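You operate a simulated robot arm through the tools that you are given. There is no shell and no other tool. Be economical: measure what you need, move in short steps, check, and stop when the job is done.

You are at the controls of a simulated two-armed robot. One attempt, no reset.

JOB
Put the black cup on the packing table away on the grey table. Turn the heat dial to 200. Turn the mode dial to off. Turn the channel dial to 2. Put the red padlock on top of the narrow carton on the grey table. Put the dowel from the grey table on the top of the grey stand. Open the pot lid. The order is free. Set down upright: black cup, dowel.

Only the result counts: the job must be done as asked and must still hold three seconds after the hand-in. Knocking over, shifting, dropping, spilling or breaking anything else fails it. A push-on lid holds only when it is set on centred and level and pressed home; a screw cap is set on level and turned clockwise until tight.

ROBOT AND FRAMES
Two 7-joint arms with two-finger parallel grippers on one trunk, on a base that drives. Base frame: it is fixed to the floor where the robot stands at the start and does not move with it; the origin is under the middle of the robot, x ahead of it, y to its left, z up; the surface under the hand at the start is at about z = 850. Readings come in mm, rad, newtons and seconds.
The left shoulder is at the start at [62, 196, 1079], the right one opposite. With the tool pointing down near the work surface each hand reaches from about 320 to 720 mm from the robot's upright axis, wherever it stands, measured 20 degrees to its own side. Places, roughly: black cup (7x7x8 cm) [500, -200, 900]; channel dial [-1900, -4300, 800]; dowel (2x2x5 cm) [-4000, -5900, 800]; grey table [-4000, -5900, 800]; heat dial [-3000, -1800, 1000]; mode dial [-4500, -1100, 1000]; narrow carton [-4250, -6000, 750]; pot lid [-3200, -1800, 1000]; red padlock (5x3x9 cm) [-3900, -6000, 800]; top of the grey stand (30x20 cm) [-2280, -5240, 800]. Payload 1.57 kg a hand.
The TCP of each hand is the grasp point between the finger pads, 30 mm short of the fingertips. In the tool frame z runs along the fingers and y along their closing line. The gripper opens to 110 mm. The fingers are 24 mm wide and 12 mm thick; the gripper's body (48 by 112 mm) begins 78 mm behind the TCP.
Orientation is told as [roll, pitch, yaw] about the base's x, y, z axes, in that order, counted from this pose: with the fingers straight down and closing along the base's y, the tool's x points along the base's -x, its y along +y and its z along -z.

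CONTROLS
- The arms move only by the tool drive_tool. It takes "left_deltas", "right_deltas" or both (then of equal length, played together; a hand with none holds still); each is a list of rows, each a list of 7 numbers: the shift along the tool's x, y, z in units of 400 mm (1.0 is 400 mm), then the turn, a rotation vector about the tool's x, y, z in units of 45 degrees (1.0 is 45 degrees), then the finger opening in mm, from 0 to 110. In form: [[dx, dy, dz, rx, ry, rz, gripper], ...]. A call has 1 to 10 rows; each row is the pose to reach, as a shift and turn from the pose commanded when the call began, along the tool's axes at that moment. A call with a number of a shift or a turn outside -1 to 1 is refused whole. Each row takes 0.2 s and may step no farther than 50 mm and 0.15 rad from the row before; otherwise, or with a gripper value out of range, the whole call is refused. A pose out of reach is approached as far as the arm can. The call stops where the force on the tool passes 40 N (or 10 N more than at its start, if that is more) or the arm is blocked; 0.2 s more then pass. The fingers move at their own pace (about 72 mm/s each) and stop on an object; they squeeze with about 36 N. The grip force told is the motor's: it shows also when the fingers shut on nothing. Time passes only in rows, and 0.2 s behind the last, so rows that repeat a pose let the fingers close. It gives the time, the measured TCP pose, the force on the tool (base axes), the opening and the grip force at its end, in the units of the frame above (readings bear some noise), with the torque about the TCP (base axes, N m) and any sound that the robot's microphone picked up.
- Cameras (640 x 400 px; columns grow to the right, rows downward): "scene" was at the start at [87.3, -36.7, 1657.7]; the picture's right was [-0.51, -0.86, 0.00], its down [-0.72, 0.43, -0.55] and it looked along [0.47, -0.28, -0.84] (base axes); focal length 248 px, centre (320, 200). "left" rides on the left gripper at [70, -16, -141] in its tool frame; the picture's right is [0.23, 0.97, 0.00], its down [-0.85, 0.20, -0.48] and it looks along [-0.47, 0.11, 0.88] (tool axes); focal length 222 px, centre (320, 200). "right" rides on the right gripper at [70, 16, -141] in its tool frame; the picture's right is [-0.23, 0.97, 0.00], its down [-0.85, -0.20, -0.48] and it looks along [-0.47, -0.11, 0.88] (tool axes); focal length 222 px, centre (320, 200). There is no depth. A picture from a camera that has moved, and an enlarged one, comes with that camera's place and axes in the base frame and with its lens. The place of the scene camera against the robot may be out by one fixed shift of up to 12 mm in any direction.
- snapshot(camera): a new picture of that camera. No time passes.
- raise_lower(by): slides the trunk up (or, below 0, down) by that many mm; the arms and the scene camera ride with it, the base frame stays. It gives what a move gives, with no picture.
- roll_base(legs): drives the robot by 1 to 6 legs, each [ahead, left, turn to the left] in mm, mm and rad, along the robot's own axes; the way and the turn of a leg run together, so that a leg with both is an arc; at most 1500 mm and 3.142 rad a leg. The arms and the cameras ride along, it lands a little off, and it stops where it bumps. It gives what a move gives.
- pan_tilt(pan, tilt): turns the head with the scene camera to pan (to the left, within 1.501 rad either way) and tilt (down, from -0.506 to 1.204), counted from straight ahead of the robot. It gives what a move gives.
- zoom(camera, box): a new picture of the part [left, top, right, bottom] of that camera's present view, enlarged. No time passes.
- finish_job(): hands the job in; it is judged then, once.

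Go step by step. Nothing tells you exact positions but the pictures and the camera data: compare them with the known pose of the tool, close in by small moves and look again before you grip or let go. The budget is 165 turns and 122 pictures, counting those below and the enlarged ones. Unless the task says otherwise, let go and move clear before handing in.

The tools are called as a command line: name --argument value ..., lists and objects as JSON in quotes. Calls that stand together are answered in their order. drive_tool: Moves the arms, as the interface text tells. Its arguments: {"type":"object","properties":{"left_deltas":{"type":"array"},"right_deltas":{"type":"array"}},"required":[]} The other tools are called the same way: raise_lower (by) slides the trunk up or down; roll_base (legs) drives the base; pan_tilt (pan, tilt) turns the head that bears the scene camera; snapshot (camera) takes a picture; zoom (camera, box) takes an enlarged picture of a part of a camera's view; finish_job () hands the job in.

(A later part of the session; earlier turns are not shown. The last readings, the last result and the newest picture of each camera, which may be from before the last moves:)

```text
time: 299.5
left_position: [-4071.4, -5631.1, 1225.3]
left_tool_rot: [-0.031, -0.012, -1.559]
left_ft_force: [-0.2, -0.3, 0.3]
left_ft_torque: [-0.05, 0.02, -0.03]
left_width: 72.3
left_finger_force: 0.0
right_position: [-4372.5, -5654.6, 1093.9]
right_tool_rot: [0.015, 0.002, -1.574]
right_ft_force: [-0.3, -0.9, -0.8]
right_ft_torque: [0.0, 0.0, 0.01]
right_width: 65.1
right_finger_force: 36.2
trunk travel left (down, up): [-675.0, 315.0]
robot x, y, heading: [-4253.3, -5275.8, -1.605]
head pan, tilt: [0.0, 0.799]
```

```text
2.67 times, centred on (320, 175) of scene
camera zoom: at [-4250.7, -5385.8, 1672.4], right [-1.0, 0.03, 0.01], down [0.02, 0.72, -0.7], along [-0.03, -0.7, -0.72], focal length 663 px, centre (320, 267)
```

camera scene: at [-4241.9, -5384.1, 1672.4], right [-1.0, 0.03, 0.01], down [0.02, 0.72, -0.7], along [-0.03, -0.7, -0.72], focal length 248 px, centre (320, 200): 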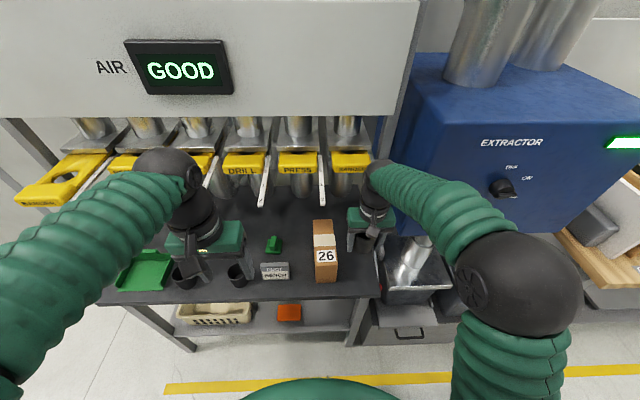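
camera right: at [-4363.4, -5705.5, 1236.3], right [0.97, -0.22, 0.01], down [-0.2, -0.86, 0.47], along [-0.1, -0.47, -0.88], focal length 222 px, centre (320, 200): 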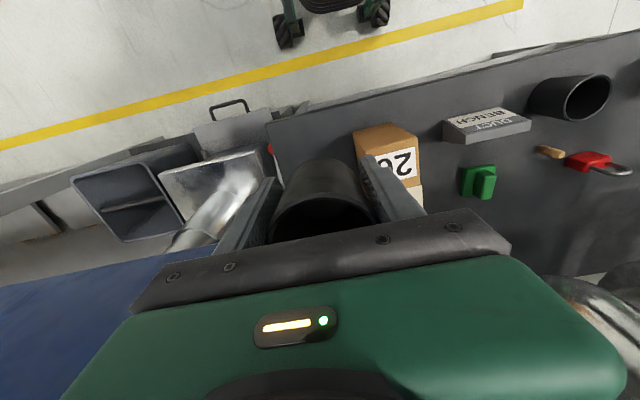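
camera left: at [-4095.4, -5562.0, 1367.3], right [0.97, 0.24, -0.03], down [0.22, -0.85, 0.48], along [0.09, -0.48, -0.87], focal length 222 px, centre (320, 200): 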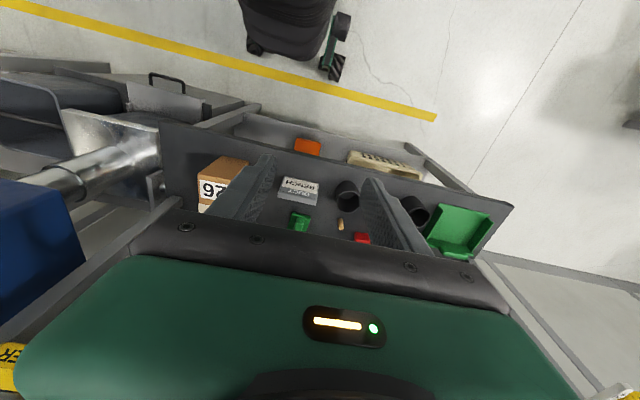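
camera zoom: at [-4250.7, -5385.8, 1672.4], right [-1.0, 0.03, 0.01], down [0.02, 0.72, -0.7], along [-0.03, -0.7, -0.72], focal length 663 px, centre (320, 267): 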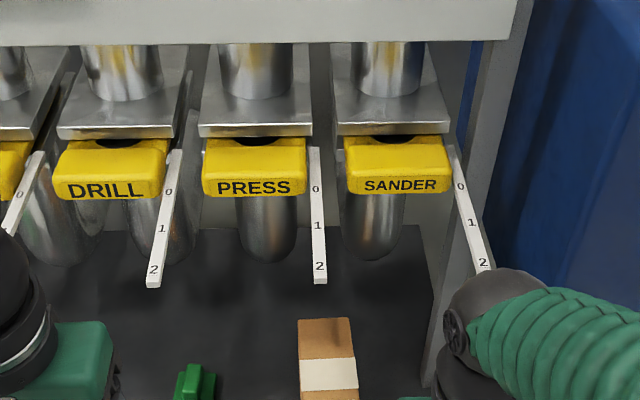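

The wrist had touched the fixed ruler of the SANDER gate; the gate itself is unchanged. I'll lower the trunk by 210 mm in front of the table so the wrist passes under the gates, then go in.

raise_lower --by -210

snapshot --camera "scene"

snapshot --camera "right"

```text
time: 301.8
left_position: [-4079.6, -5632.4, 1015.9]
left_tool_rot: [-0.025, -0.014, -1.56]
left_ft_force: [0.3, 0.7, 0.2]
left_ft_torque: [-0.03, 0.02, -0.01]
left_width: 72.1
left_finger_force: 0.0
right_position: [-4379.7, -5656.1, 881.6]
right_tool_rot: [0.019, -0.001, -1.575]
right_ft_force: [0.0, -0.7, -0.2]
right_ft_torque: [0.0, 0.03, 0.01]
right_width: 65.1
right_finger_force: 35.8
trunk travel left (down, up): [-465.0, 525.0]
robot x, y, heading: [-4253.5, -5274.6, -1.608]
head pan, tilt: [0.0, 0.799]
```

```text
37 pictures are left
camera scene: at [-4261.8, -5387.4, 1462.3], right [-1.0, 0.03, 0.0], down [0.02, 0.72, -0.7], along [-0.02, -0.7, -0.72], focal length 248 px, centre (320, 200)
```

scene: 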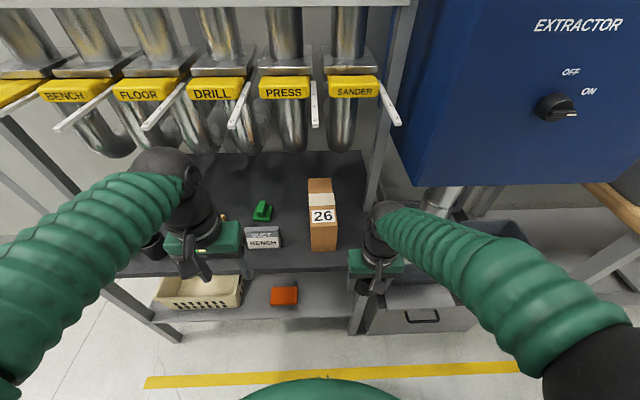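

```text
36 pictures are left
camera right: at [-4365.3, -5588.0, 1024.0], right [0.97, -0.23, 0.02], down [-0.21, -0.85, 0.47], along [-0.09, -0.47, -0.88], focal length 222 px, centre (320, 200)
```

right: 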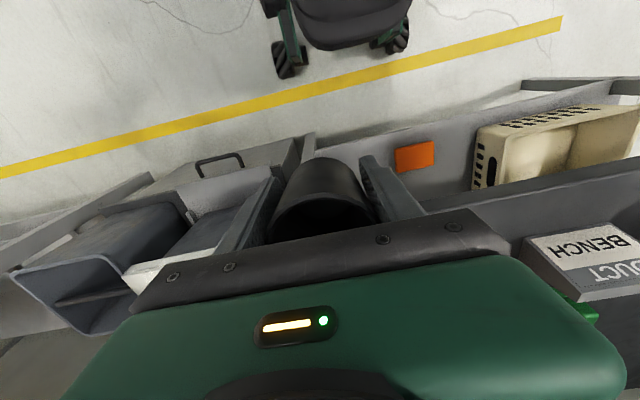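

drive_tool --right_deltas '[[-0.04, -0.03, -0.03, 0, 0, 0, 30], [-0.12, -0.065, -0.03, 0, 0, 0, 30], [-0.2, -0.065, -0.03, 0, 0, 0, 30], [-0.29, -0.065, -0.03, 0, 0, 0, 30], [-0.38, -0.065, -0.03, 0, 0, 0, 30]]'

snapshot --camera "scene"

snapshot --camera "right"

```text
time: 302.9
left_position: [-4080.0, -5634.5, 1015.6]
left_tool_rot: [-0.023, -0.012, -1.56]
left_ft_force: [0.2, -0.4, 0.1]
left_ft_torque: [-0.02, 0.0, 0.01]
left_width: 72.1
left_finger_force: 0.1
right_position: [-4406.4, -5810.6, 892.4]
right_tool_rot: [0.02, 0.002, -1.574]
right_ft_force: [0.1, -0.1, -1.0]
right_ft_torque: [0.04, 0.0, -0.02]
right_width: 65.1
right_finger_force: 36.2
trunk travel left (down, up): [-465.0, 525.0]
robot x, y, heading: [-4254.0, -5277.9, -1.608]
head pan, tilt: [0.0, 0.799]
```

```text
35 pictures are left
camera scene: at [-4262.0, -5390.4, 1462.0], right [-1.0, 0.04, 0.0], down [0.03, 0.72, -0.69], along [-0.02, -0.69, -0.72], focal length 248 px, centre (320, 200)
```

scene: 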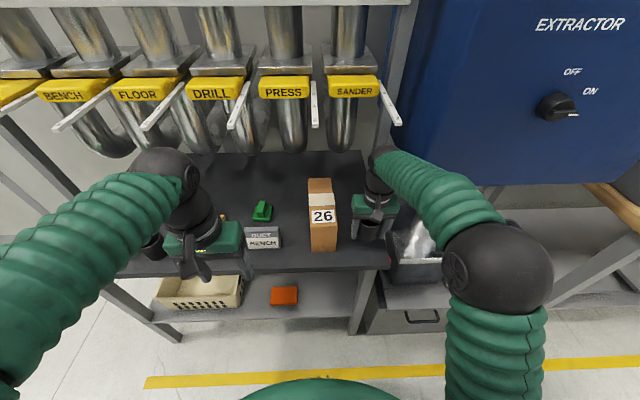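

```text
34 pictures are left
camera right: at [-4392.8, -5743.1, 1034.7], right [0.97, -0.23, 0.02], down [-0.21, -0.86, 0.47], along [-0.09, -0.46, -0.88], focal length 222 px, centre (320, 200)
```

right: 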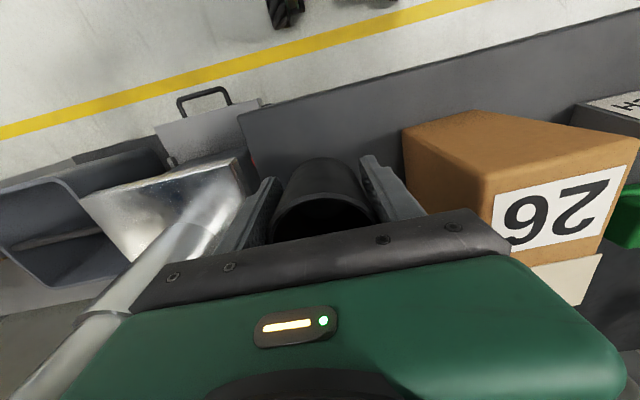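

The cup is over the slot, clear of the carton. I'll lower gently until it touches.

drive_tool --right_deltas '[[0, 0, 0.03, 0, 0, 0, 30], [0, 0, 0.05, 0, 0, 0, 30], [0, 0, 0.065, 0, 0, 0, 30], [0, 0, 0.08, 0, 0, 0, 30], [0, 0, 0.095, 0, 0, 0, 30], [0, 0, 0.11, 0, 0, 0, 30]]'

```text
time: 304.4
left_position: [-4080.4, -5633.0, 1015.2]
left_tool_rot: [-0.024, -0.012, -1.561]
left_ft_force: [0.2, 0.7, -0.7]
left_ft_torque: [0.02, 0.01, -0.02]
left_width: 72.2
left_finger_force: 0.1
right_position: [-4405.0, -5809.4, 849.4]
right_tool_rot: [0.019, 0.002, -1.576]
right_ft_force: [0.2, -0.4, -0.2]
right_ft_torque: [-0.02, -0.01, 0.04]
right_width: 65.2
right_finger_force: 36.3
trunk travel left (down, up): [-465.0, 525.0]
robot x, y, heading: [-4250.6, -5274.3, -1.602]
head pan, tilt: [0.0, 0.799]
```

drive_tool --right_deltas '[[0, 0, 0.01, 0, 0, 0, 30], [0, 0, 0.02, 0, 0, 0, 30], [0, 0, 0.03, 0, 0, 0, 30], [0, 0, 0.04, 0, 0, 0, 30], [0, 0, 0.05, 0, 0, 0, 30], [0, 0, 0.06, 0, 0, 0, 30]]'

```text
time: 305.8
left_position: [-4079.6, -5629.7, 1018.7]
left_tool_rot: [-0.025, -0.018, -1.559]
left_ft_force: [0.9, 0.4, -0.6]
left_ft_torque: [-0.01, 0.0, 0.01]
left_width: 72.1
left_finger_force: 0.0
right_position: [-4404.7, -5807.3, 830.7]
right_tool_rot: [0.016, -0.013, -1.574]
right_ft_force: [-5.1, -4.3, 38.7]
right_ft_torque: [0.33, 1.64, 0.16]
right_width: 65.0
right_finger_force: 36.2
trunk travel left (down, up): [-465.0, 525.0]
robot x, y, heading: [-4251.8, -5279.0, -1.607]
head pan, tilt: [0.0, 0.799]
```

Contact. I'll relax the pressure, open a little, and lift straight off.

drive_tool --right_deltas '[[0, 0, -0.012, 0, 0, 0, 30], [0, 0, -0.012, 0, 0, 0, 84], [0, 0, -0.012, 0, 0, 0, 84], [0, 0, -0.012, 0, 0, 0, 84], [0, 0, -0.05, 0, 0, 0, 84], [0, 0, -0.1, 0, 0, 0, 84], [0, 0, -0.15, 0, 0, 0, 84], [0, 0, -0.2, 0, 0, 0, 84], [0, 0, -0.25, 0, 0, 0, 84]]'

snapshot --camera "right"

```text
time: 307.8
left_position: [-4079.7, -5632.0, 1016.2]
left_tool_rot: [-0.026, -0.014, -1.56]
left_ft_force: [0.2, -0.6, 0.6]
left_ft_torque: [-0.04, -0.01, 0.01]
left_width: 72.2
left_finger_force: 0.0
right_position: [-4405.2, -5808.1, 927.0]
right_tool_rot: [0.019, 0.002, -1.575]
right_ft_force: [-0.4, -0.3, -0.5]
right_ft_torque: [0.0, 0.01, -0.06]
right_width: 83.8
right_finger_force: 0.1
trunk travel left (down, up): [-465.0, 525.0]
robot x, y, heading: [-4250.3, -5271.8, -1.602]
head pan, tilt: [0.0, 0.799]
```

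```text
33 pictures are left
camera right: at [-4392.6, -5739.5, 1068.7], right [0.97, -0.23, 0.02], down [-0.21, -0.86, 0.47], along [-0.09, -0.46, -0.88], focal length 222 px, centre (320, 200)
```

right: 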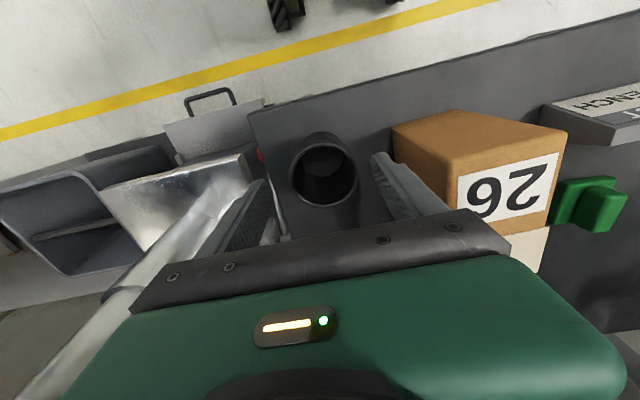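

My cup stands upright in the slot. Next the padlock, with the right hand: I'll pull back, then shift the base about 520 mm east and slightly closer.

drive_tool --right_deltas '[[0, 0, -0.08, 0, 0, 0, 84], [0.1, 0, -0.1, 0, 0, 0, 84], [0.2, 0, -0.1, 0, 0, 0, 84], [0.3, -0.02, -0.1, 0, 0, 0, 84], [0.4, -0.06, -0.1, 0, 0, 0, 84], [0.48, -0.12, -0.1, 0, 0, 0, 84]]'

roll_base --legs '[[0, 520, 0.035]]'

snapshot --camera "right"

snapshot --camera "scene"

```text
time: 309.1
left_position: [-4081.6, -5630.1, 1016.4]
left_tool_rot: [-0.024, -0.016, -1.559]
left_ft_force: [-0.2, -0.5, -0.6]
left_ft_torque: [-0.01, 0.0, 0.02]
left_width: 72.0
left_finger_force: 0.1
right_position: [-4455.4, -5615.1, 964.2]
right_tool_rot: [0.021, -0.002, -1.573]
right_ft_force: [0.3, -0.5, 0.8]
right_ft_torque: [0.0, 0.02, 0.01]
right_width: 84.0
right_finger_force: 0.0
trunk travel left (down, up): [-465.0, 525.0]
robot x, y, heading: [-4252.9, -5273.7, -1.605]
head pan, tilt: [0.0, 0.799]
```

```text
time: 312.2
left_position: [-3555.2, -5637.7, 1016.5]
left_tool_rot: [-0.02, -0.015, -1.532]
left_ft_force: [0.0, 0.0, 0.0]
left_ft_torque: [0.02, 0.01, -0.04]
left_width: 72.3
left_finger_force: 0.2
right_position: [-3928.6, -5633.1, 963.2]
right_tool_rot: [0.021, -0.001, -1.547]
right_ft_force: [-0.6, -0.8, 0.3]
right_ft_torque: [0.03, 0.02, 0.02]
right_width: 83.8
right_finger_force: 0.0
trunk travel left (down, up): [-465.0, 525.0]
robot x, y, heading: [-3733.4, -5287.2, -1.574]
head pan, tilt: [0.0, 0.799]
```

```text
32 pictures are left
camera right: at [-3917.2, -5563.9, 1105.4], right [0.98, -0.2, 0.02], down [-0.19, -0.86, 0.47], along [-0.08, -0.47, -0.88], focal length 222 px, centre (320, 200)
```

right: 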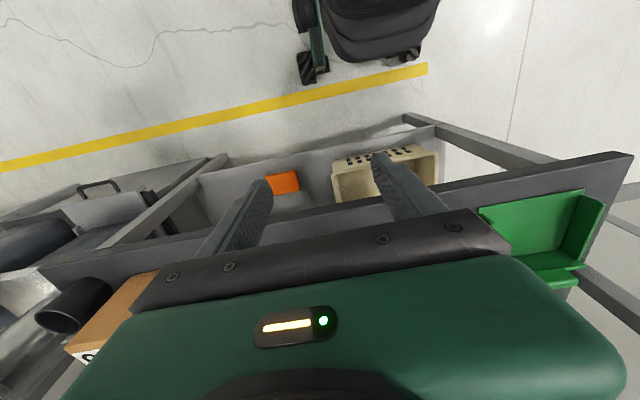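

```text
31 pictures are left
camera scene: at [-3745.1, -5397.9, 1462.3], right [-1.0, 0.01, 0.0], down [0.01, 0.72, -0.7], along [0.0, -0.7, -0.72], focal length 248 px, centre (320, 200)
```

scene: 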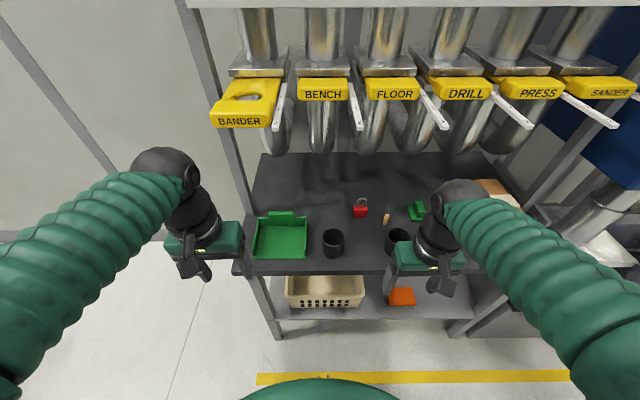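

Padlock at about [-3884, -5967], between the two cups. I'll come in low between the cups so the wrist stays under the gates.

drive_tool --right_deltas '[[-0.03, 0.05, 0.08, 0, 0, 0, 72], [-0.06, 0.1, 0.15, 0, 0, 0, 72], [-0.103, 0.109, 0.2, 0, 0, 0, 72], [-0.2, 0.107, 0.2, 0, 0, 0, 72], [-0.3, 0.104, 0.2, 0, 0, 0, 72], [-0.4, 0.102, 0.2, 0, 0, 0, 72], [-0.5, 0.1, 0.2, 0, 0, 0, 72]]'

snapshot --camera "right"

snapshot --camera "scene"

```text
time: 313.8
left_position: [-3552.1, -5638.7, 1015.1]
left_tool_rot: [-0.025, -0.012, -1.532]
left_ft_force: [-1.1, 0.1, 0.0]
left_ft_torque: [0.01, -0.01, 0.05]
left_width: 72.3
left_finger_force: 0.1
right_position: [-3877.2, -5834.0, 885.3]
right_tool_rot: [0.019, 0.002, -1.546]
right_ft_force: [-1.2, 0.3, -0.4]
right_ft_torque: [0.01, -0.01, -0.02]
right_width: 71.9
right_finger_force: 0.1
trunk travel left (down, up): [-465.0, 525.0]
robot x, y, heading: [-3733.4, -5283.9, -1.579]
head pan, tilt: [0.0, 0.799]
```

```text
30 pictures are left
camera right: at [-3864.9, -5765.5, 1027.3], right [0.98, -0.2, 0.02], down [-0.19, -0.86, 0.47], along [-0.08, -0.47, -0.88], focal length 222 px, centre (320, 200)
```

right: 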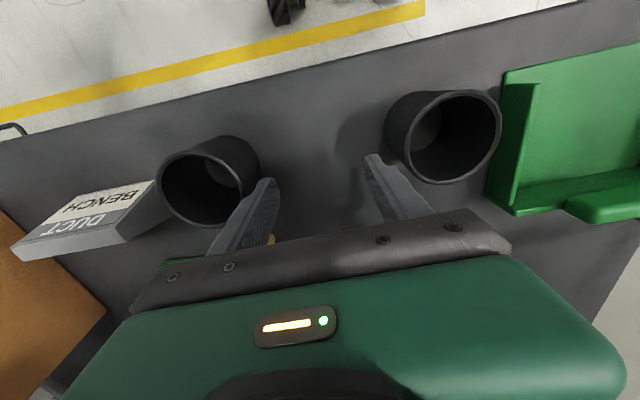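

```text
29 pictures are left
camera scene: at [-3740.7, -5401.7, 1462.0], right [-1.0, 0.01, 0.0], down [0.0, 0.72, -0.69], along [0.0, -0.69, -0.72], focal length 248 px, centre (320, 200)
```

scene: 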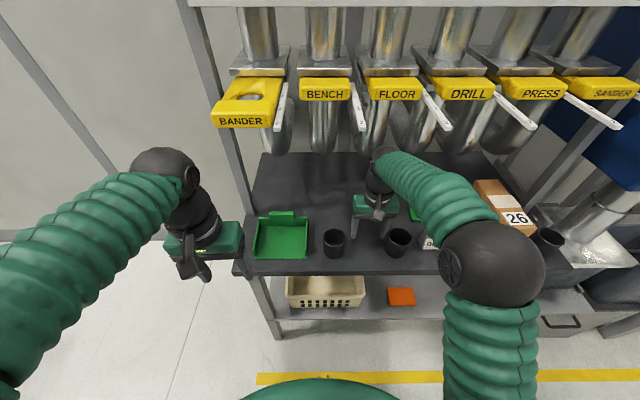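

drive_tool --right_deltas '[[0, 0.0, 0, 0, 0, 0, 60], [-0.04, 0.0, 0, 0, 0, 0, 60], [-0.09, -0.003, 0, 0, 0, 0, 60], [-0.13, -0.006, 0, 0, 0, 0, 60], [-0.14, -0.013, 0, 0, 0, 0, 84], [-0.15, -0.013, 0, 0, 0, 0, 84], [-0.19, -0.013, 0, 0, 0, 0, 84], [-0.2275, -0.013, 0, 0, 0, 0, 84]]'

snapshot --camera "right"

```text
time: 315.6
left_position: [-3552.8, -5640.7, 1016.3]
left_tool_rot: [-0.025, -0.014, -1.533]
left_ft_force: [0.7, -1.0, -1.4]
left_ft_torque: [0.01, -0.04, 0.0]
left_width: 72.1
left_finger_force: 0.0
right_position: [-3883.0, -5922.3, 882.1]
right_tool_rot: [0.019, 0.002, -1.545]
right_ft_force: [0.1, -0.4, -0.7]
right_ft_torque: [0.0, -0.02, 0.02]
right_width: 84.0
right_finger_force: 0.1
trunk travel left (down, up): [-465.0, 525.0]
robot x, y, heading: [-3733.7, -5289.2, -1.578]
head pan, tilt: [0.0, 0.799]
```

```text
28 pictures are left
camera right: at [-3871.0, -5853.6, 1024.3], right [0.98, -0.2, 0.02], down [-0.19, -0.86, 0.47], along [-0.08, -0.47, -0.88], focal length 222 px, centre (320, 200)
```

right: 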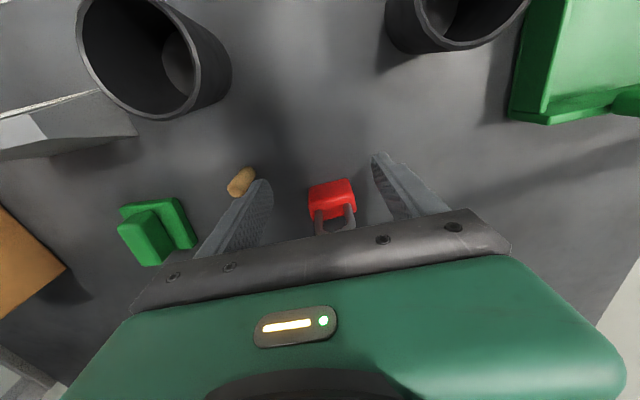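

The padlock is upright at about [-3876, -5958]. I'll go forward, lower and grip it.

drive_tool --right_deltas '[[-0.045, 0.01, 0, 0, 0, 0, 84], [-0.09, 0.014, 0.02, 0, 0, 0, 84], [-0.09, 0.014, 0.07, 0, 0, 0, 84], [-0.09, 0.014, 0.11, 0, 0, 0, 84], [-0.09, 0.014, 0.11, 0, 0, 0, 30], [-0.09, 0.014, 0.11, 0, 0, 0, 30], [-0.09, 0.014, 0.11, 0, 0, 0, 30]]'

snapshot --camera "right"

```text
time: 317.2
left_position: [-3550.6, -5638.8, 1014.9]
left_tool_rot: [-0.025, -0.013, -1.533]
left_ft_force: [-0.6, 0.0, -0.4]
left_ft_torque: [-0.03, 0.02, 0.01]
left_width: 72.2
left_finger_force: 0.1
right_position: [-3876.1, -5957.3, 842.4]
right_tool_rot: [0.02, 0.001, -1.546]
right_ft_force: [-0.2, 0.4, 0.6]
right_ft_torque: [0.04, 0.03, -0.01]
right_width: 45.5
right_finger_force: 36.0
right hand out of reach, approached as far as the arm can: row 2, 3
trunk travel left (down, up): [-465.0, 525.0]
robot x, y, heading: [-3734.0, -5288.0, -1.582]
head pan, tilt: [0.0, 0.799]
```

```text
27 pictures are left
camera right: at [-3862.3, -5888.9, 983.7], right [0.98, -0.2, 0.02], down [-0.19, -0.86, 0.47], along [-0.08, -0.47, -0.88], focal length 222 px, centre (320, 200)
```

right: 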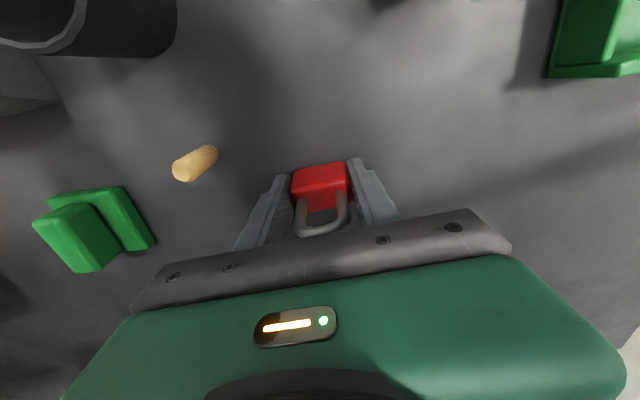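

Padlock gripped at 45.5 mm. At the carton the upright wrist would hit the gate rulers, so I'll loosen slightly, tilt the hand 40° about the closing axis (fingers pointing forward), and regrip.

drive_tool --right_deltas '[[0, 0, 0, 0, 0, 0, 56], [0.005, 0, 0, 0, -0.1, 0, 56], [0.012, 0, 0, 0, -0.26, 0, 56], [0.018, 0, 0, 0, -0.42, 0, 56], [0.025, 0, 0, 0, -0.58, 0, 56], [0.03, 0, 0.0, 0, -0.74, 0, 56], [0.035, 0, 0.005, 0, -0.889, 0, 56], [0.035, 0, 0.005, 0, -0.889, 0, 25], [0.035, 0, 0.005, 0, -0.889, 0, 25], [0.035, 0, 0.005, 0, -0.889, 0, 25]]'

snapshot --camera "right"

snapshot --camera "scene"

```text
time: 319.4
left_position: [-3552.8, -5637.8, 1014.8]
left_tool_rot: [-0.023, -0.014, -1.532]
left_ft_force: [0.2, -0.2, 0.1]
left_ft_torque: [0.02, -0.01, 0.02]
left_width: 72.0
left_finger_force: 0.1
right_position: [-3874.7, -5944.5, 837.7]
right_tool_rot: [0.025, -0.699, -1.561]
right_ft_force: [0.2, 0.9, 0.7]
right_ft_torque: [0.03, 0.05, -0.03]
right_width: 45.2
right_finger_force: 36.2
trunk travel left (down, up): [-465.0, 525.0]
robot x, y, heading: [-3735.1, -5290.4, -1.578]
head pan, tilt: [0.0, 0.799]
```

```text
26 pictures are left
camera right: at [-3863.0, -5801.4, 902.2], right [0.97, -0.15, 0.16], down [-0.21, -0.35, 0.91], along [-0.08, -0.92, -0.37], focal length 222 px, centre (320, 200)
```

right: 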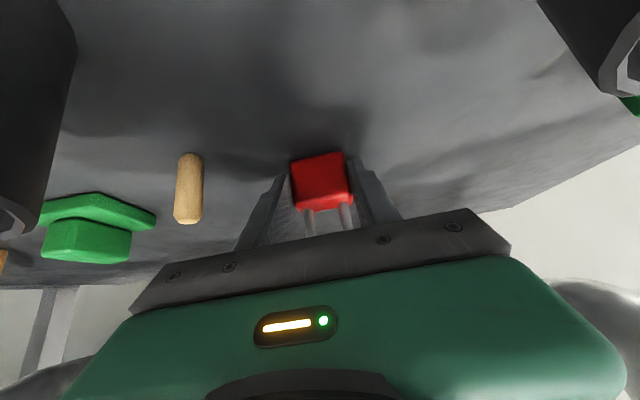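

```text
25 pictures are left
camera scene: at [-3740.6, -5398.8, 1462.3], right [-1.0, 0.01, 0.0], down [0.0, 0.72, -0.7], along [0.0, -0.7, -0.72], focal length 248 px, centre (320, 200)
```

scene: 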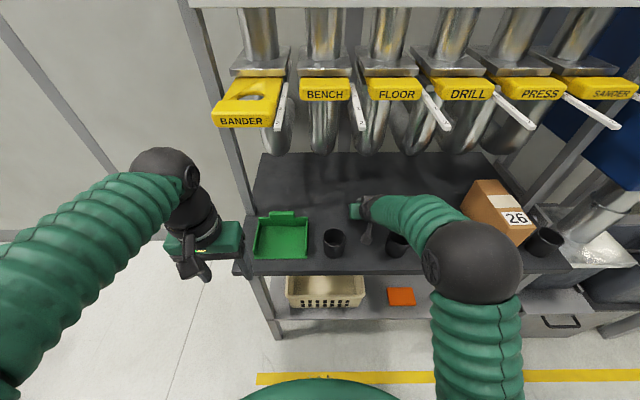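

The padlock is held upright with the hand tilted. I'll lift it 45 mm and pull back between the cups.

drive_tool --right_deltas '[[-0.032, 0, -0.038, 0, 0, 0, 25], [-0.0723, 0, -0.0862, 0, 0, 0, 25], [0.004, 0, -0.15, 0, 0, 0, 25], [0.084, 0, -0.217, 0, 0, 0, 25], [0.164, 0, -0.284, 0, 0, 0, 25], [0.244, 0, -0.351, 0, 0, 0, 25], [0.324, 0, -0.418, 0, 0, 0, 25], [0.4065, 0, -0.488, 0, 0, 0, 25], [0.34, 0, -0.567, 0, 0, 0, 25], [0.27, 0, -0.65, 0, 0, 0, 25]]'

roll_base --legs '[[0, -415, 0]]'

snapshot --camera "scene"

```text
time: 321.6
left_position: [-3553.3, -5638.9, 1015.8]
left_tool_rot: [-0.022, -0.015, -1.533]
left_ft_force: [0.0, -0.1, -0.1]
left_ft_torque: [-0.01, -0.03, 0.03]
left_width: 72.1
left_finger_force: 0.1
right_position: [-3864.5, -5682.1, 886.4]
right_tool_rot: [0.48, -0.356, -1.767]
right_ft_force: [-0.7, 0.2, -0.9]
right_ft_torque: [0.0, -0.01, -0.02]
right_width: 45.0
right_finger_force: 35.8
right hand out of reach, approached as far as the arm can: row 7, 8, 9
trunk travel left (down, up): [-465.0, 525.0]
robot x, y, heading: [-3731.2, -5285.0, -1.578]
head pan, tilt: [0.0, 0.799]
stopped in row 10 (right hand): the arm was blocked; the commanded pose is now the measured one
```

```text
time: 324.2
left_position: [-3947.8, -5635.4, 1016.4]
left_tool_rot: [-0.03, -0.016, -1.526]
left_ft_force: [1.2, -0.2, 0.0]
left_ft_torque: [0.02, 0.01, 0.01]
left_width: 72.2
left_finger_force: 0.1
right_position: [-4257.7, -5681.6, 887.2]
right_tool_rot: [0.47, -0.358, -1.752]
right_ft_force: [1.3, -0.4, -1.1]
right_ft_torque: [-0.01, 0.02, 0.01]
right_width: 45.2
right_finger_force: 36.2
trunk travel left (down, up): [-465.0, 525.0]
robot x, y, heading: [-4139.3, -5289.2, -1.573]
head pan, tilt: [0.0, 0.799]
```

```text
24 pictures are left
camera scene: at [-4136.0, -5396.4, 1462.3], right [-1.0, 0.0, 0.01], down [0.0, 0.72, -0.7], along [-0.01, -0.7, -0.72], focal length 248 px, centre (320, 200)
```

scene: 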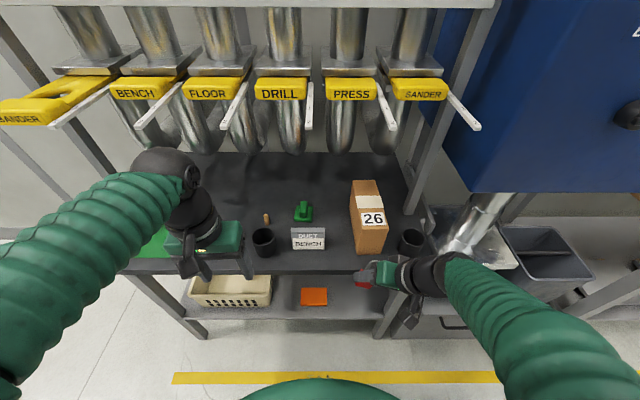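

The arm cramped when too close and the hand rolled sideways, but the padlock is still held. I'll raise the trunk 160 mm, then extend forward while restoring the 40° tilt.

raise_lower --by 160

drive_tool --right_deltas '[[-0.045, -0.01, 0.01, 0.04, -0.03, -0.025, 25], [-0.09, -0.021, 0.019, 0.13, -0.1, -0.08, 25], [-0.135, -0.032, 0.028, 0.22, -0.18, -0.14, 25], [-0.18, -0.042, 0.038, 0.32, -0.26, -0.2, 25], [-0.225, -0.053, 0.048, 0.41, -0.33, -0.26, 25], [-0.269, -0.063, 0.057, 0.474, -0.378, -0.298, 25]]'

snapshot --camera "right"

snapshot --camera "scene"

```text
time: 326.0
left_position: [-3953.9, -5636.7, 1174.7]
left_tool_rot: [-0.025, -0.015, -1.526]
left_ft_force: [-0.4, 0.0, 1.1]
left_ft_torque: [0.02, -0.01, -0.02]
left_width: 72.0
left_finger_force: 0.0
right_position: [-4264.5, -5680.4, 1045.9]
right_tool_rot: [0.476, -0.357, -1.753]
right_ft_force: [0.8, -0.7, -0.8]
right_ft_torque: [0.02, 0.0, 0.04]
right_width: 44.9
right_finger_force: 36.3
trunk travel left (down, up): [-625.0, 365.0]
robot x, y, heading: [-4134.4, -5283.6, -1.573]
head pan, tilt: [0.0, 0.799]
```

```text
time: 327.4
left_position: [-3951.9, -5636.6, 1174.1]
left_tool_rot: [-0.024, -0.013, -1.527]
left_ft_force: [0.0, -0.4, 0.0]
left_ft_torque: [-0.02, 0.03, 0.0]
left_width: 72.1
left_finger_force: 0.1
right_position: [-4295.0, -5788.8, 1052.9]
right_tool_rot: [0.005, -0.699, -1.574]
right_ft_force: [0.3, 0.5, -1.3]
right_ft_torque: [0.01, -0.03, -0.06]
right_width: 45.2
right_finger_force: 36.9
trunk travel left (down, up): [-625.0, 365.0]
robot x, y, heading: [-4139.0, -5284.2, -1.575]
head pan, tilt: [0.0, 0.799]
```

```text
23 pictures are left
camera right: at [-4279.0, -5644.6, 1116.2], right [0.97, -0.18, 0.15], down [-0.2, -0.35, 0.92], along [-0.11, -0.92, -0.37], focal length 222 px, centre (320, 200)
```

right: 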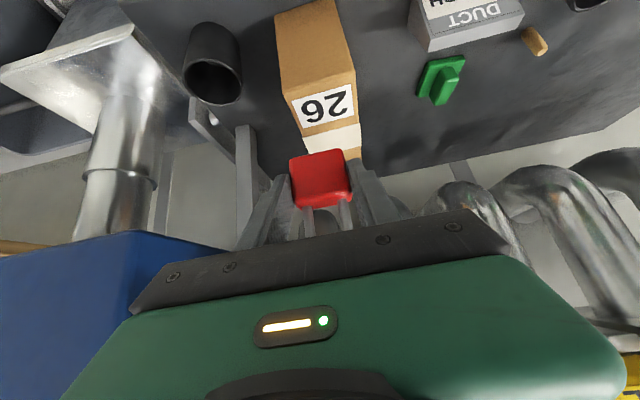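

```text
22 pictures are left
camera scene: at [-4143.2, -5397.9, 1621.9], right [-1.0, 0.0, 0.0], down [0.0, 0.72, -0.7], along [0.0, -0.7, -0.72], focal length 248 px, centre (320, 200)
```

scene: 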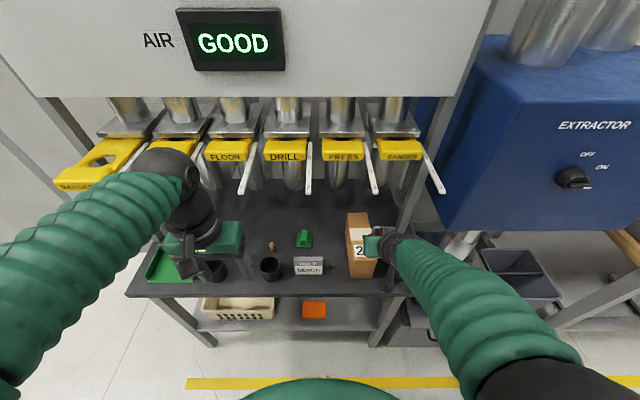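

The hand is well posed over the carton front. I'll move the padlock over the carton's top centre and lower to just above it.

drive_tool --right_deltas '[[-0.05, 0.02, 0.043, 0, 0, 0, 25], [-0.1013, 0.0425, 0.0853, 0, 0, 0, 25], [-0.077, 0.0425, 0.114, 0, 0, 0, 25], [-0.053, 0.0425, 0.143, 0, 0, 0, 25], [-0.029, 0.0425, 0.171, 0, 0, 0, 25]]'

snapshot --camera "right"

```text
time: 328.6
left_position: [-3953.9, -5636.9, 1175.9]
left_tool_rot: [-0.022, -0.013, -1.527]
left_ft_force: [0.0, -0.2, 0.1]
left_ft_torque: [0.02, -0.02, 0.01]
left_width: 72.1
left_finger_force: 0.0
right_position: [-4279.0, -5841.4, 1006.4]
right_tool_rot: [0.005, -0.698, -1.574]
right_ft_force: [0.9, 0.0, -0.5]
right_ft_torque: [-0.01, -0.01, 0.04]
right_width: 45.1
right_finger_force: 36.2
trunk travel left (down, up): [-625.0, 365.0]
robot x, y, heading: [-4135.5, -5282.5, -1.571]
head pan, tilt: [0.0, 0.799]
```

```text
21 pictures are left
camera right: at [-4262.7, -5698.6, 1070.9], right [0.97, -0.17, 0.15], down [-0.2, -0.35, 0.92], along [-0.11, -0.92, -0.37], focal length 222 px, centre (320, 200)
```

right: 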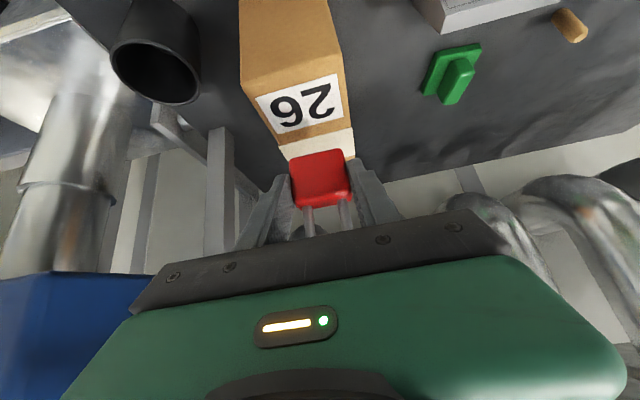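

drive_tool --right_deltas '[[0.012, 0, 0.0145, 0, 0, 0, 25], [0.022, 0, 0.0265, 0, 0, 0, 25], [0.029, 0, 0.035, 0, 0, 0, 25], [0.036, 0, 0.043, 0, 0, 0, 25], [0.042, 0, 0.05, 0, 0, 0, 25], [0.048, 0, 0.057, 0, 0, 0, 25], [0.054, 0, 0.064, 0, 0, 0, 25]]'

```text
time: 330.2
left_position: [-3954.5, -5635.3, 1175.6]
left_tool_rot: [-0.025, -0.014, -1.527]
left_ft_force: [0.5, 0.0, -0.1]
left_ft_torque: [0.0, 0.01, 0.0]
left_width: 72.0
left_finger_force: 0.0
right_position: [-4278.2, -5842.6, 976.1]
right_tool_rot: [0.004, -0.698, -1.575]
right_ft_force: [-0.1, -0.1, -1.4]
right_ft_torque: [0.05, 0.01, 0.04]
right_width: 45.2
right_finger_force: 36.0
trunk travel left (down, up): [-625.0, 365.0]
robot x, y, heading: [-4138.2, -5287.6, -1.569]
head pan, tilt: [0.0, 0.799]
```

drive_tool --right_deltas '[[0.006, 0, 0.0075, 0, 0, 0, 25], [0.012, 0, 0.0145, 0, 0, 0, 25], [0.018, 0, 0.0215, 0, 0, 0, 25], [0.024, 0, 0.0285, 0, 0, 0, 25], [0.03, 0, 0.0355, 0, 0, 0, 25]]'

snapshot --camera "right"

```text
time: 331.4
left_position: [-3951.8, -5632.0, 1177.7]
left_tool_rot: [-0.025, -0.017, -1.527]
left_ft_force: [0.9, -0.9, 0.1]
left_ft_torque: [-0.04, -0.02, 0.03]
left_width: 72.1
left_finger_force: 0.0
right_position: [-4278.0, -5840.8, 962.5]
right_tool_rot: [0.005, -0.711, -1.578]
right_ft_force: [-3.5, -2.8, 34.7]
right_ft_torque: [-0.63, 0.19, -0.06]
right_width: 45.5
right_finger_force: 36.2
trunk travel left (down, up): [-625.0, 365.0]
robot x, y, heading: [-4137.9, -5288.2, -1.574]
head pan, tilt: [0.0, 0.799]
```

```text
20 pictures are left
camera right: at [-4261.2, -5697.0, 1025.1], right [0.97, -0.17, 0.15], down [-0.2, -0.34, 0.92], along [-0.11, -0.93, -0.36], focal length 222 px, centre (320, 200)
```

right: 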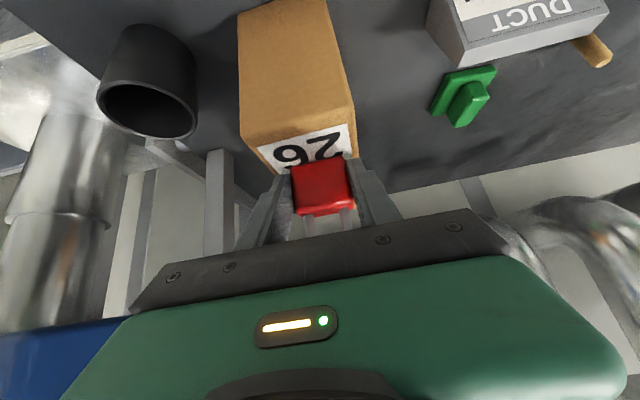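

Contact with the carton top. I'll lift a few mm, shift 8 mm west to centre it, set it down and open.

drive_tool --right_deltas '[[-0.0225, 0, -0.0268, 0, 0, 0, 25], [-0.0225, -0.02, -0.0268, 0, 0, 0, 25], [-0.016, -0.02, -0.019, 0, 0, 0, 25], [-0.0105, -0.02, -0.0125, 0, 0, 0, 25], [-0.0105, -0.02, -0.0125, 0, 0, 0, 25]]'

```text
time: 332.6
left_position: [-3953.8, -5636.7, 1176.0]
left_tool_rot: [-0.023, -0.013, -1.526]
left_ft_force: [0.7, 0.3, -0.6]
left_ft_torque: [-0.01, 0.0, 0.02]
left_width: 72.1
left_finger_force: 0.0
right_position: [-4286.8, -5843.0, 963.2]
right_tool_rot: [0.006, -0.699, -1.573]
right_ft_force: [-0.3, 0.6, 0.1]
right_ft_torque: [0.01, -0.04, 0.06]
right_width: 45.0
right_finger_force: 35.8
trunk travel left (down, up): [-625.0, 365.0]
robot x, y, heading: [-4138.8, -5284.5, -1.574]
head pan, tilt: [0.0, 0.799]
```

drive_tool --right_deltas '[[0.0032, 0, 0.0038, 0, 0, 0, 25], [0.0032, 0, 0.0038, 0, 0, 0, 60], [0.0032, 0, 0.0038, 0, 0, 0, 76], [0.0032, 0, 0.0038, 0, 0, 0, 76], [0.0032, 0, -0.05, 0, 0, 0, 76], [0.0032, 0, -0.12, 0, 0, 0, 76], [0.0032, 0, -0.2, 0, 0, 0, 76]]'

snapshot --camera "right"

```text
time: 334.2
left_position: [-3952.9, -5634.8, 1175.5]
left_tool_rot: [-0.024, -0.015, -1.528]
left_ft_force: [0.1, 0.1, -0.5]
left_ft_torque: [-0.04, 0.01, -0.01]
left_width: 72.3
left_finger_force: 0.1
right_position: [-4285.6, -5790.3, 1022.8]
right_tool_rot: [0.007, -0.698, -1.573]
right_ft_force: [0.1, -0.4, -0.3]
right_ft_torque: [-0.03, 0.0, 0.02]
right_width: 76.0
right_finger_force: 0.1
trunk travel left (down, up): [-625.0, 365.0]
robot x, y, heading: [-4136.5, -5288.8, -1.573]
head pan, tilt: [0.0, 0.799]
```

```text
19 pictures are left
camera right: at [-4268.9, -5646.8, 1087.2], right [0.97, -0.17, 0.15], down [-0.2, -0.35, 0.92], along [-0.11, -0.92, -0.37], focal length 222 px, centre (320, 200)
```

right: 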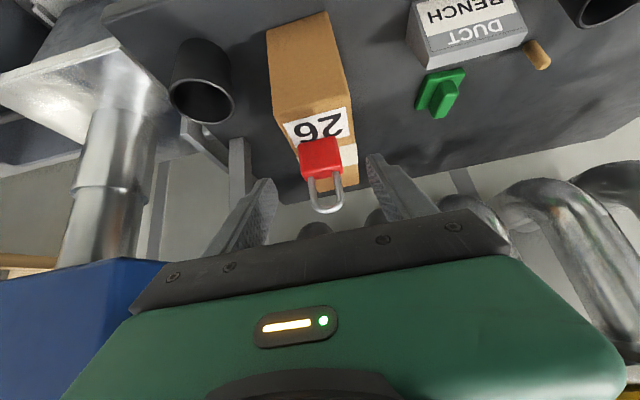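

The padlock stands on the carton. Now the dowel: I'll retreat while returning the hand to vertical, shift the base east, and lower the trunk again.

drive_tool --right_deltas '[[0.0765, 0, -0.0644, 0, 0, 0, 76], [0.14, 0, -0.118, 0, 0.12, 0, 76], [0.2, 0, -0.168, 0, 0.28, 0, 76], [0.249, 0, -0.209, 0, 0.44, 0, 76], [0.249, 0, -0.209, 0, 0.6, 0, 76], [0.249, 0, -0.209, 0, 0.75, 0, 76], [0.249, 0, -0.209, 0, 0.889, 0, 76]]'

roll_base --legs '[[30, 340, 0]]'

raise_lower --by -150

snapshot --camera "scene"

```text
time: 335.8
left_position: [-3955.1, -5636.4, 1175.8]
left_tool_rot: [-0.022, -0.015, -1.529]
left_ft_force: [0.5, -0.3, -0.9]
left_ft_torque: [0.02, 0.0, -0.02]
left_width: 72.4
left_finger_force: 0.1
right_position: [-4286.8, -5660.2, 1023.1]
right_tool_rot: [0.006, 0.001, -1.57]
right_ft_force: [-0.5, 0.2, -0.8]
right_ft_torque: [0.01, -0.02, 0.0]
right_width: 76.2
right_finger_force: 0.1
right hand out of reach, approached as far as the arm can: row 2
trunk travel left (down, up): [-625.0, 365.0]
robot x, y, heading: [-4137.4, -5280.8, -1.574]
head pan, tilt: [0.0, 0.799]
```

```text
time: 338.0
left_position: [-3627.5, -5667.3, 1177.3]
left_tool_rot: [-0.019, -0.014, -1.531]
left_ft_force: [-0.3, -0.2, -0.2]
left_ft_torque: [-0.01, -0.04, -0.01]
left_width: 72.1
left_finger_force: 0.1
right_position: [-3958.2, -5691.3, 1023.5]
right_tool_rot: [0.009, 0.001, -1.573]
right_ft_force: [-0.8, -0.3, -0.5]
right_ft_torque: [-0.04, -0.02, 0.01]
right_width: 76.0
right_finger_force: 0.0
trunk travel left (down, up): [-625.0, 365.0]
robot x, y, heading: [-3804.9, -5314.5, -1.573]
head pan, tilt: [0.0, 0.799]
```

```text
time: 339.8
left_position: [-3619.2, -5666.4, 1025.1]
left_tool_rot: [-0.027, -0.014, -1.531]
left_ft_force: [0.1, 0.5, -0.5]
left_ft_torque: [-0.02, 0.01, 0.01]
left_width: 72.2
left_finger_force: 0.0
right_position: [-3952.2, -5691.5, 875.2]
right_tool_rot: [0.005, 0.0, -1.573]
right_ft_force: [0.1, 0.0, -0.2]
right_ft_torque: [-0.01, -0.01, -0.03]
right_width: 76.1
right_finger_force: 0.1
trunk travel left (down, up): [-475.0, 515.0]
robot x, y, heading: [-3806.7, -5316.8, -1.58]
head pan, tilt: [0.0, 0.799]
```

```text
18 pictures are left
camera scene: at [-3809.9, -5427.6, 1472.3], right [-1.0, 0.0, 0.0], down [0.0, 0.72, -0.7], along [0.0, -0.7, -0.72], focal length 248 px, centre (320, 200)
```

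scene: 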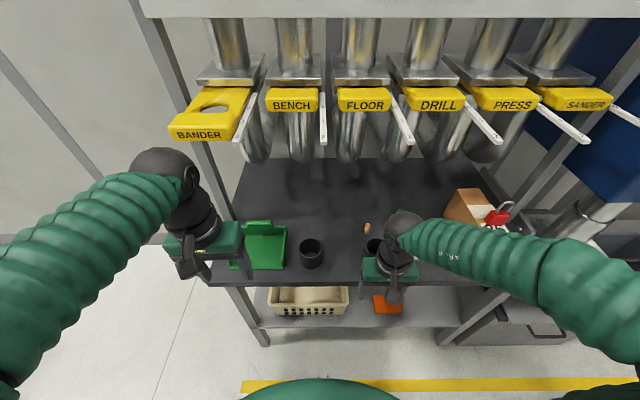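

Dowel at about [-3964, -5925], behind the right cup. I'll go in through the gap between the cups, then sideways above the dowel.

drive_tool --right_deltas '[[0, 0.1, -0.02, 0, 0, 0, 50], [-0.02, 0.195, -0.0375, 0, 0, 0, 50], [-0.14, 0.195, -0.0375, 0, 0, 0, 50], [-0.26, 0.195, -0.0375, 0, 0, 0, 50], [-0.38, 0.195, -0.0375, 0, 0, 0, 50], [-0.49, 0.195, -0.0375, 0, 0, 0, 50], [-0.58, 0.195, -0.0375, 0, 0, 0, 50], [-0.58, 0.085, -0.0375, 0, 0, 0, 50], [-0.58, -0.03, -0.0375, 0, 0, 0, 50]]'

snapshot --camera "right"

```text
time: 341.8
left_position: [-3622.1, -5667.5, 1026.6]
left_tool_rot: [-0.023, -0.014, -1.53]
left_ft_force: [0.2, 0.2, 0.0]
left_ft_torque: [-0.02, 0.0, 0.0]
left_width: 71.9
left_finger_force: 0.0
right_position: [-3991.8, -5761.9, 942.6]
right_tool_rot: [0.008, -0.005, -1.573]
right_ft_force: [0.0, 0.2, 0.6]
right_ft_torque: [-0.02, -0.03, -0.01]
right_width: 49.7
right_finger_force: 0.1
right hand out of reach, approached as far as the arm can: row 2, 3, 4, 5, 6, 7, 8, 9
trunk travel left (down, up): [-475.0, 515.0]
robot x, y, heading: [-3804.6, -5314.0, -1.573]
head pan, tilt: [0.0, 0.799]
```

```text
17 pictures are left
camera right: at [-3976.8, -5693.2, 1084.5], right [0.97, -0.23, 0.01], down [-0.2, -0.85, 0.48], along [-0.1, -0.47, -0.88], focal length 222 px, centre (320, 200)
```

right: 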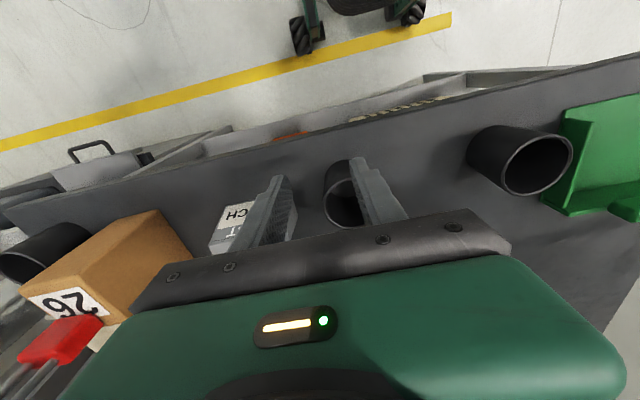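

The right arm is again caught in a bad posture (hand stayed high over the cup, nothing touched). I'll back out, swing outward with a yaw change to free it.

drive_tool --right_deltas '[[0.08, -0.05, -0.03, 0, 0, 0.1, 50], [0.14, -0.12, -0.03, 0, 0, 0.25, 50], [0.17, -0.2, -0.03, 0, 0, 0.4, 50], [0.17, -0.28, -0.03, 0, 0, 0.55, 50], [0.17, -0.35, -0.03, 0, 0, 0.7, 50], [0.17, -0.35, 0.0, 0, 0, 0.7, 50], [0.17, -0.35, 0.05, 0, 0, 0.7, 50]]'

```text
time: 343.4
left_position: [-3620.1, -5666.6, 1025.8]
left_tool_rot: [-0.025, -0.015, -1.532]
left_ft_force: [-0.1, -0.1, -1.0]
left_ft_torque: [0.01, 0.0, -0.02]
left_width: 72.1
left_finger_force: 0.0
right_position: [-4136.8, -5688.0, 923.8]
right_tool_rot: [0.002, 0.003, -2.124]
right_ft_force: [-0.4, 0.4, 0.5]
right_ft_torque: [0.01, -0.01, 0.03]
right_width: 50.1
right_finger_force: 0.0
trunk travel left (down, up): [-475.0, 515.0]
robot x, y, heading: [-3802.9, -5313.7, -1.575]
head pan, tilt: [0.0, 0.799]
```

drive_tool --right_deltas '[[0.045, 0.08, 0.01, 0, 0, 0, 50], [0.095, 0.16, 0.03, 0, 0, 0, 50], [0.145, 0.24, 0.05, 0, 0, -0.1, 50], [0.195, 0.32, 0.06, 0, 0, -0.25, 50], [0.245, 0.4, 0.07, 0, 0, -0.4, 50], [0.295, 0.48, 0.08, 0, 0, -0.55, 50], [0.3415, 0.562, 0.0975, 0, 0, -0.7, 50]]'

```text
time: 344.9
left_position: [-3619.5, -5666.4, 1026.3]
left_tool_rot: [-0.026, -0.017, -1.531]
left_ft_force: [0.2, -1.0, 0.5]
left_ft_torque: [0.02, 0.02, 0.03]
left_width: 72.1
left_finger_force: 0.1
right_position: [-3881.7, -5684.9, 889.7]
right_tool_rot: [0.005, -0.002, -1.57]
right_ft_force: [-0.3, 0.3, -0.3]
right_ft_torque: [-0.03, -0.01, -0.01]
right_width: 50.2
right_finger_force: 0.1
right hand out of reach, approached as far as the arm can: row 7
trunk travel left (down, up): [-475.0, 515.0]
robot x, y, heading: [-3804.6, -5317.4, -1.577]
head pan, tilt: [0.0, 0.799]
```

Freed. Now forward through the gap, then sideways to the dowel.

drive_tool --right_deltas '[[-0.1, 0.01, 0, 0, 0, 0, 50], [-0.2, 0.015, 0, 0, 0, 0, 50], [-0.3, 0.015, 0, 0, 0, 0, 50], [-0.4, 0.015, 0, 0, 0, 0, 50], [-0.5, 0.015, 0, 0, 0, 0, 50], [-0.595, 0.01, 0, 0, 0, 0, 50]]'

snapshot --camera "right"

```text
time: 346.4
left_position: [-3620.6, -5665.1, 1026.6]
left_tool_rot: [-0.025, -0.016, -1.531]
left_ft_force: [0.4, -0.1, 0.2]
left_ft_torque: [0.01, 0.0, 0.0]
left_width: 72.2
left_finger_force: 0.0
right_position: [-3939.3, -5742.8, 938.9]
right_tool_rot: [0.006, -0.002, -1.573]
right_ft_force: [-0.7, -0.1, -0.2]
right_ft_torque: [0.02, -0.01, 0.03]
right_width: 50.0
right_finger_force: 0.1
right hand out of reach, approached as far as the arm can: row 1, 2, 3, 4, 5, 6
trunk travel left (down, up): [-475.0, 515.0]
robot x, y, heading: [-3800.6, -5319.0, -1.579]
head pan, tilt: [0.0, 0.799]
```

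```text
16 pictures are left
camera right: at [-3923.0, -5673.3, 1081.0], right [0.97, -0.23, 0.01], down [-0.2, -0.85, 0.48], along [-0.11, -0.47, -0.88], focal length 222 px, centre (320, 200)
```

right: 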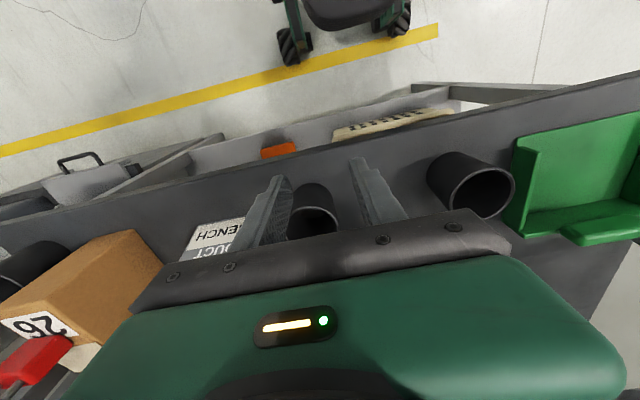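

The gap is too close to the robot's centreline for the right arm; the earlier padlock approach had more lateral room. I'll swing the hand outward and shift the base 110 mm east.

drive_tool --right_deltas '[[0.05, -0.06, -0.02, 0, 0, 0.12, 50], [0.1, -0.14, -0.02, 0, 0, 0.26, 50], [0.135, -0.22, -0.02, 0, 0, 0.4, 50], [0.135, -0.3, -0.02, 0, 0, 0.5, 50], [0.135, -0.3, 0.0, 0, 0, 0.5, 50], [0.13, -0.26, 0.05, 0, 0, 0.38, 50], [0.13, -0.2, 0.1, 0, 0, 0.22, 50], [0.13, -0.16, 0.125, 0, 0, 0.08, 50], [0.13, -0.14, 0.125, 0, 0, 0, 50]]'

roll_base --legs '[[0, 115, 0]]'

```text
time: 348.4
left_position: [-3620.6, -5665.8, 1026.5]
left_tool_rot: [-0.025, -0.015, -1.531]
left_ft_force: [0.0, 0.0, 0.3]
left_ft_torque: [0.02, 0.0, -0.02]
left_width: 72.1
left_finger_force: 0.1
right_position: [-3991.8, -5683.9, 885.4]
right_tool_rot: [0.005, 0.002, -1.57]
right_ft_force: [0.1, 0.1, 0.5]
right_ft_torque: [0.01, 0.02, -0.01]
right_width: 50.0
right_finger_force: 0.1
trunk travel left (down, up): [-475.0, 515.0]
robot x, y, heading: [-3804.8, -5320.0, -1.577]
head pan, tilt: [0.0, 0.799]
```

```text
time: 349.6
left_position: [-3516.9, -5667.9, 1028.7]
left_tool_rot: [-0.015, -0.014, -1.533]
left_ft_force: [0.8, -0.5, 0.2]
left_ft_torque: [0.0, -0.01, -0.03]
left_width: 72.2
left_finger_force: 0.1
right_position: [-3886.7, -5685.3, 882.7]
right_tool_rot: [0.015, 0.001, -1.573]
right_ft_force: [-0.9, 0.8, 0.3]
right_ft_torque: [0.03, -0.01, 0.0]
right_width: 49.9
right_finger_force: 0.0
trunk travel left (down, up): [-475.0, 515.0]
robot x, y, heading: [-3688.7, -5311.5, -1.576]
head pan, tilt: [0.0, 0.799]
```

drive_tool --right_deltas '[[-0.08, 0.02, -0.01, 0, 0, 0, 50], [-0.16, 0.03, -0.01, 0, 0, 0, 50], [-0.25, 0.03, -0.01, 0, 0, 0, 50], [-0.34, 0.03, -0.01, 0, 0, 0, 50], [-0.43, 0.03, -0.01, 0, 0, 0, 50], [-0.515, 0.03, -0.01, 0, 0, 0, 50], [-0.595, 0.02, -0.01, 0, 0, 0, 50]]'

```text
time: 351.2
left_position: [-3500.2, -5667.1, 1024.8]
left_tool_rot: [-0.03, -0.014, -1.531]
left_ft_force: [-0.5, -0.5, 0.4]
left_ft_torque: [-0.02, 0.01, 0.02]
left_width: 71.9
left_finger_force: 0.1
right_position: [-3890.8, -5762.4, 933.7]
right_tool_rot: [0.0, -0.001, -1.573]
right_ft_force: [1.0, -0.4, -1.1]
right_ft_torque: [-0.03, 0.0, 0.01]
right_width: 49.9
right_finger_force: 0.0
right hand out of reach, approached as far as the arm can: row 2, 3, 4, 5, 6, 7
trunk travel left (down, up): [-475.0, 515.0]
robot x, y, heading: [-3690.5, -5315.6, -1.569]
head pan, tilt: [0.0, 0.799]
```

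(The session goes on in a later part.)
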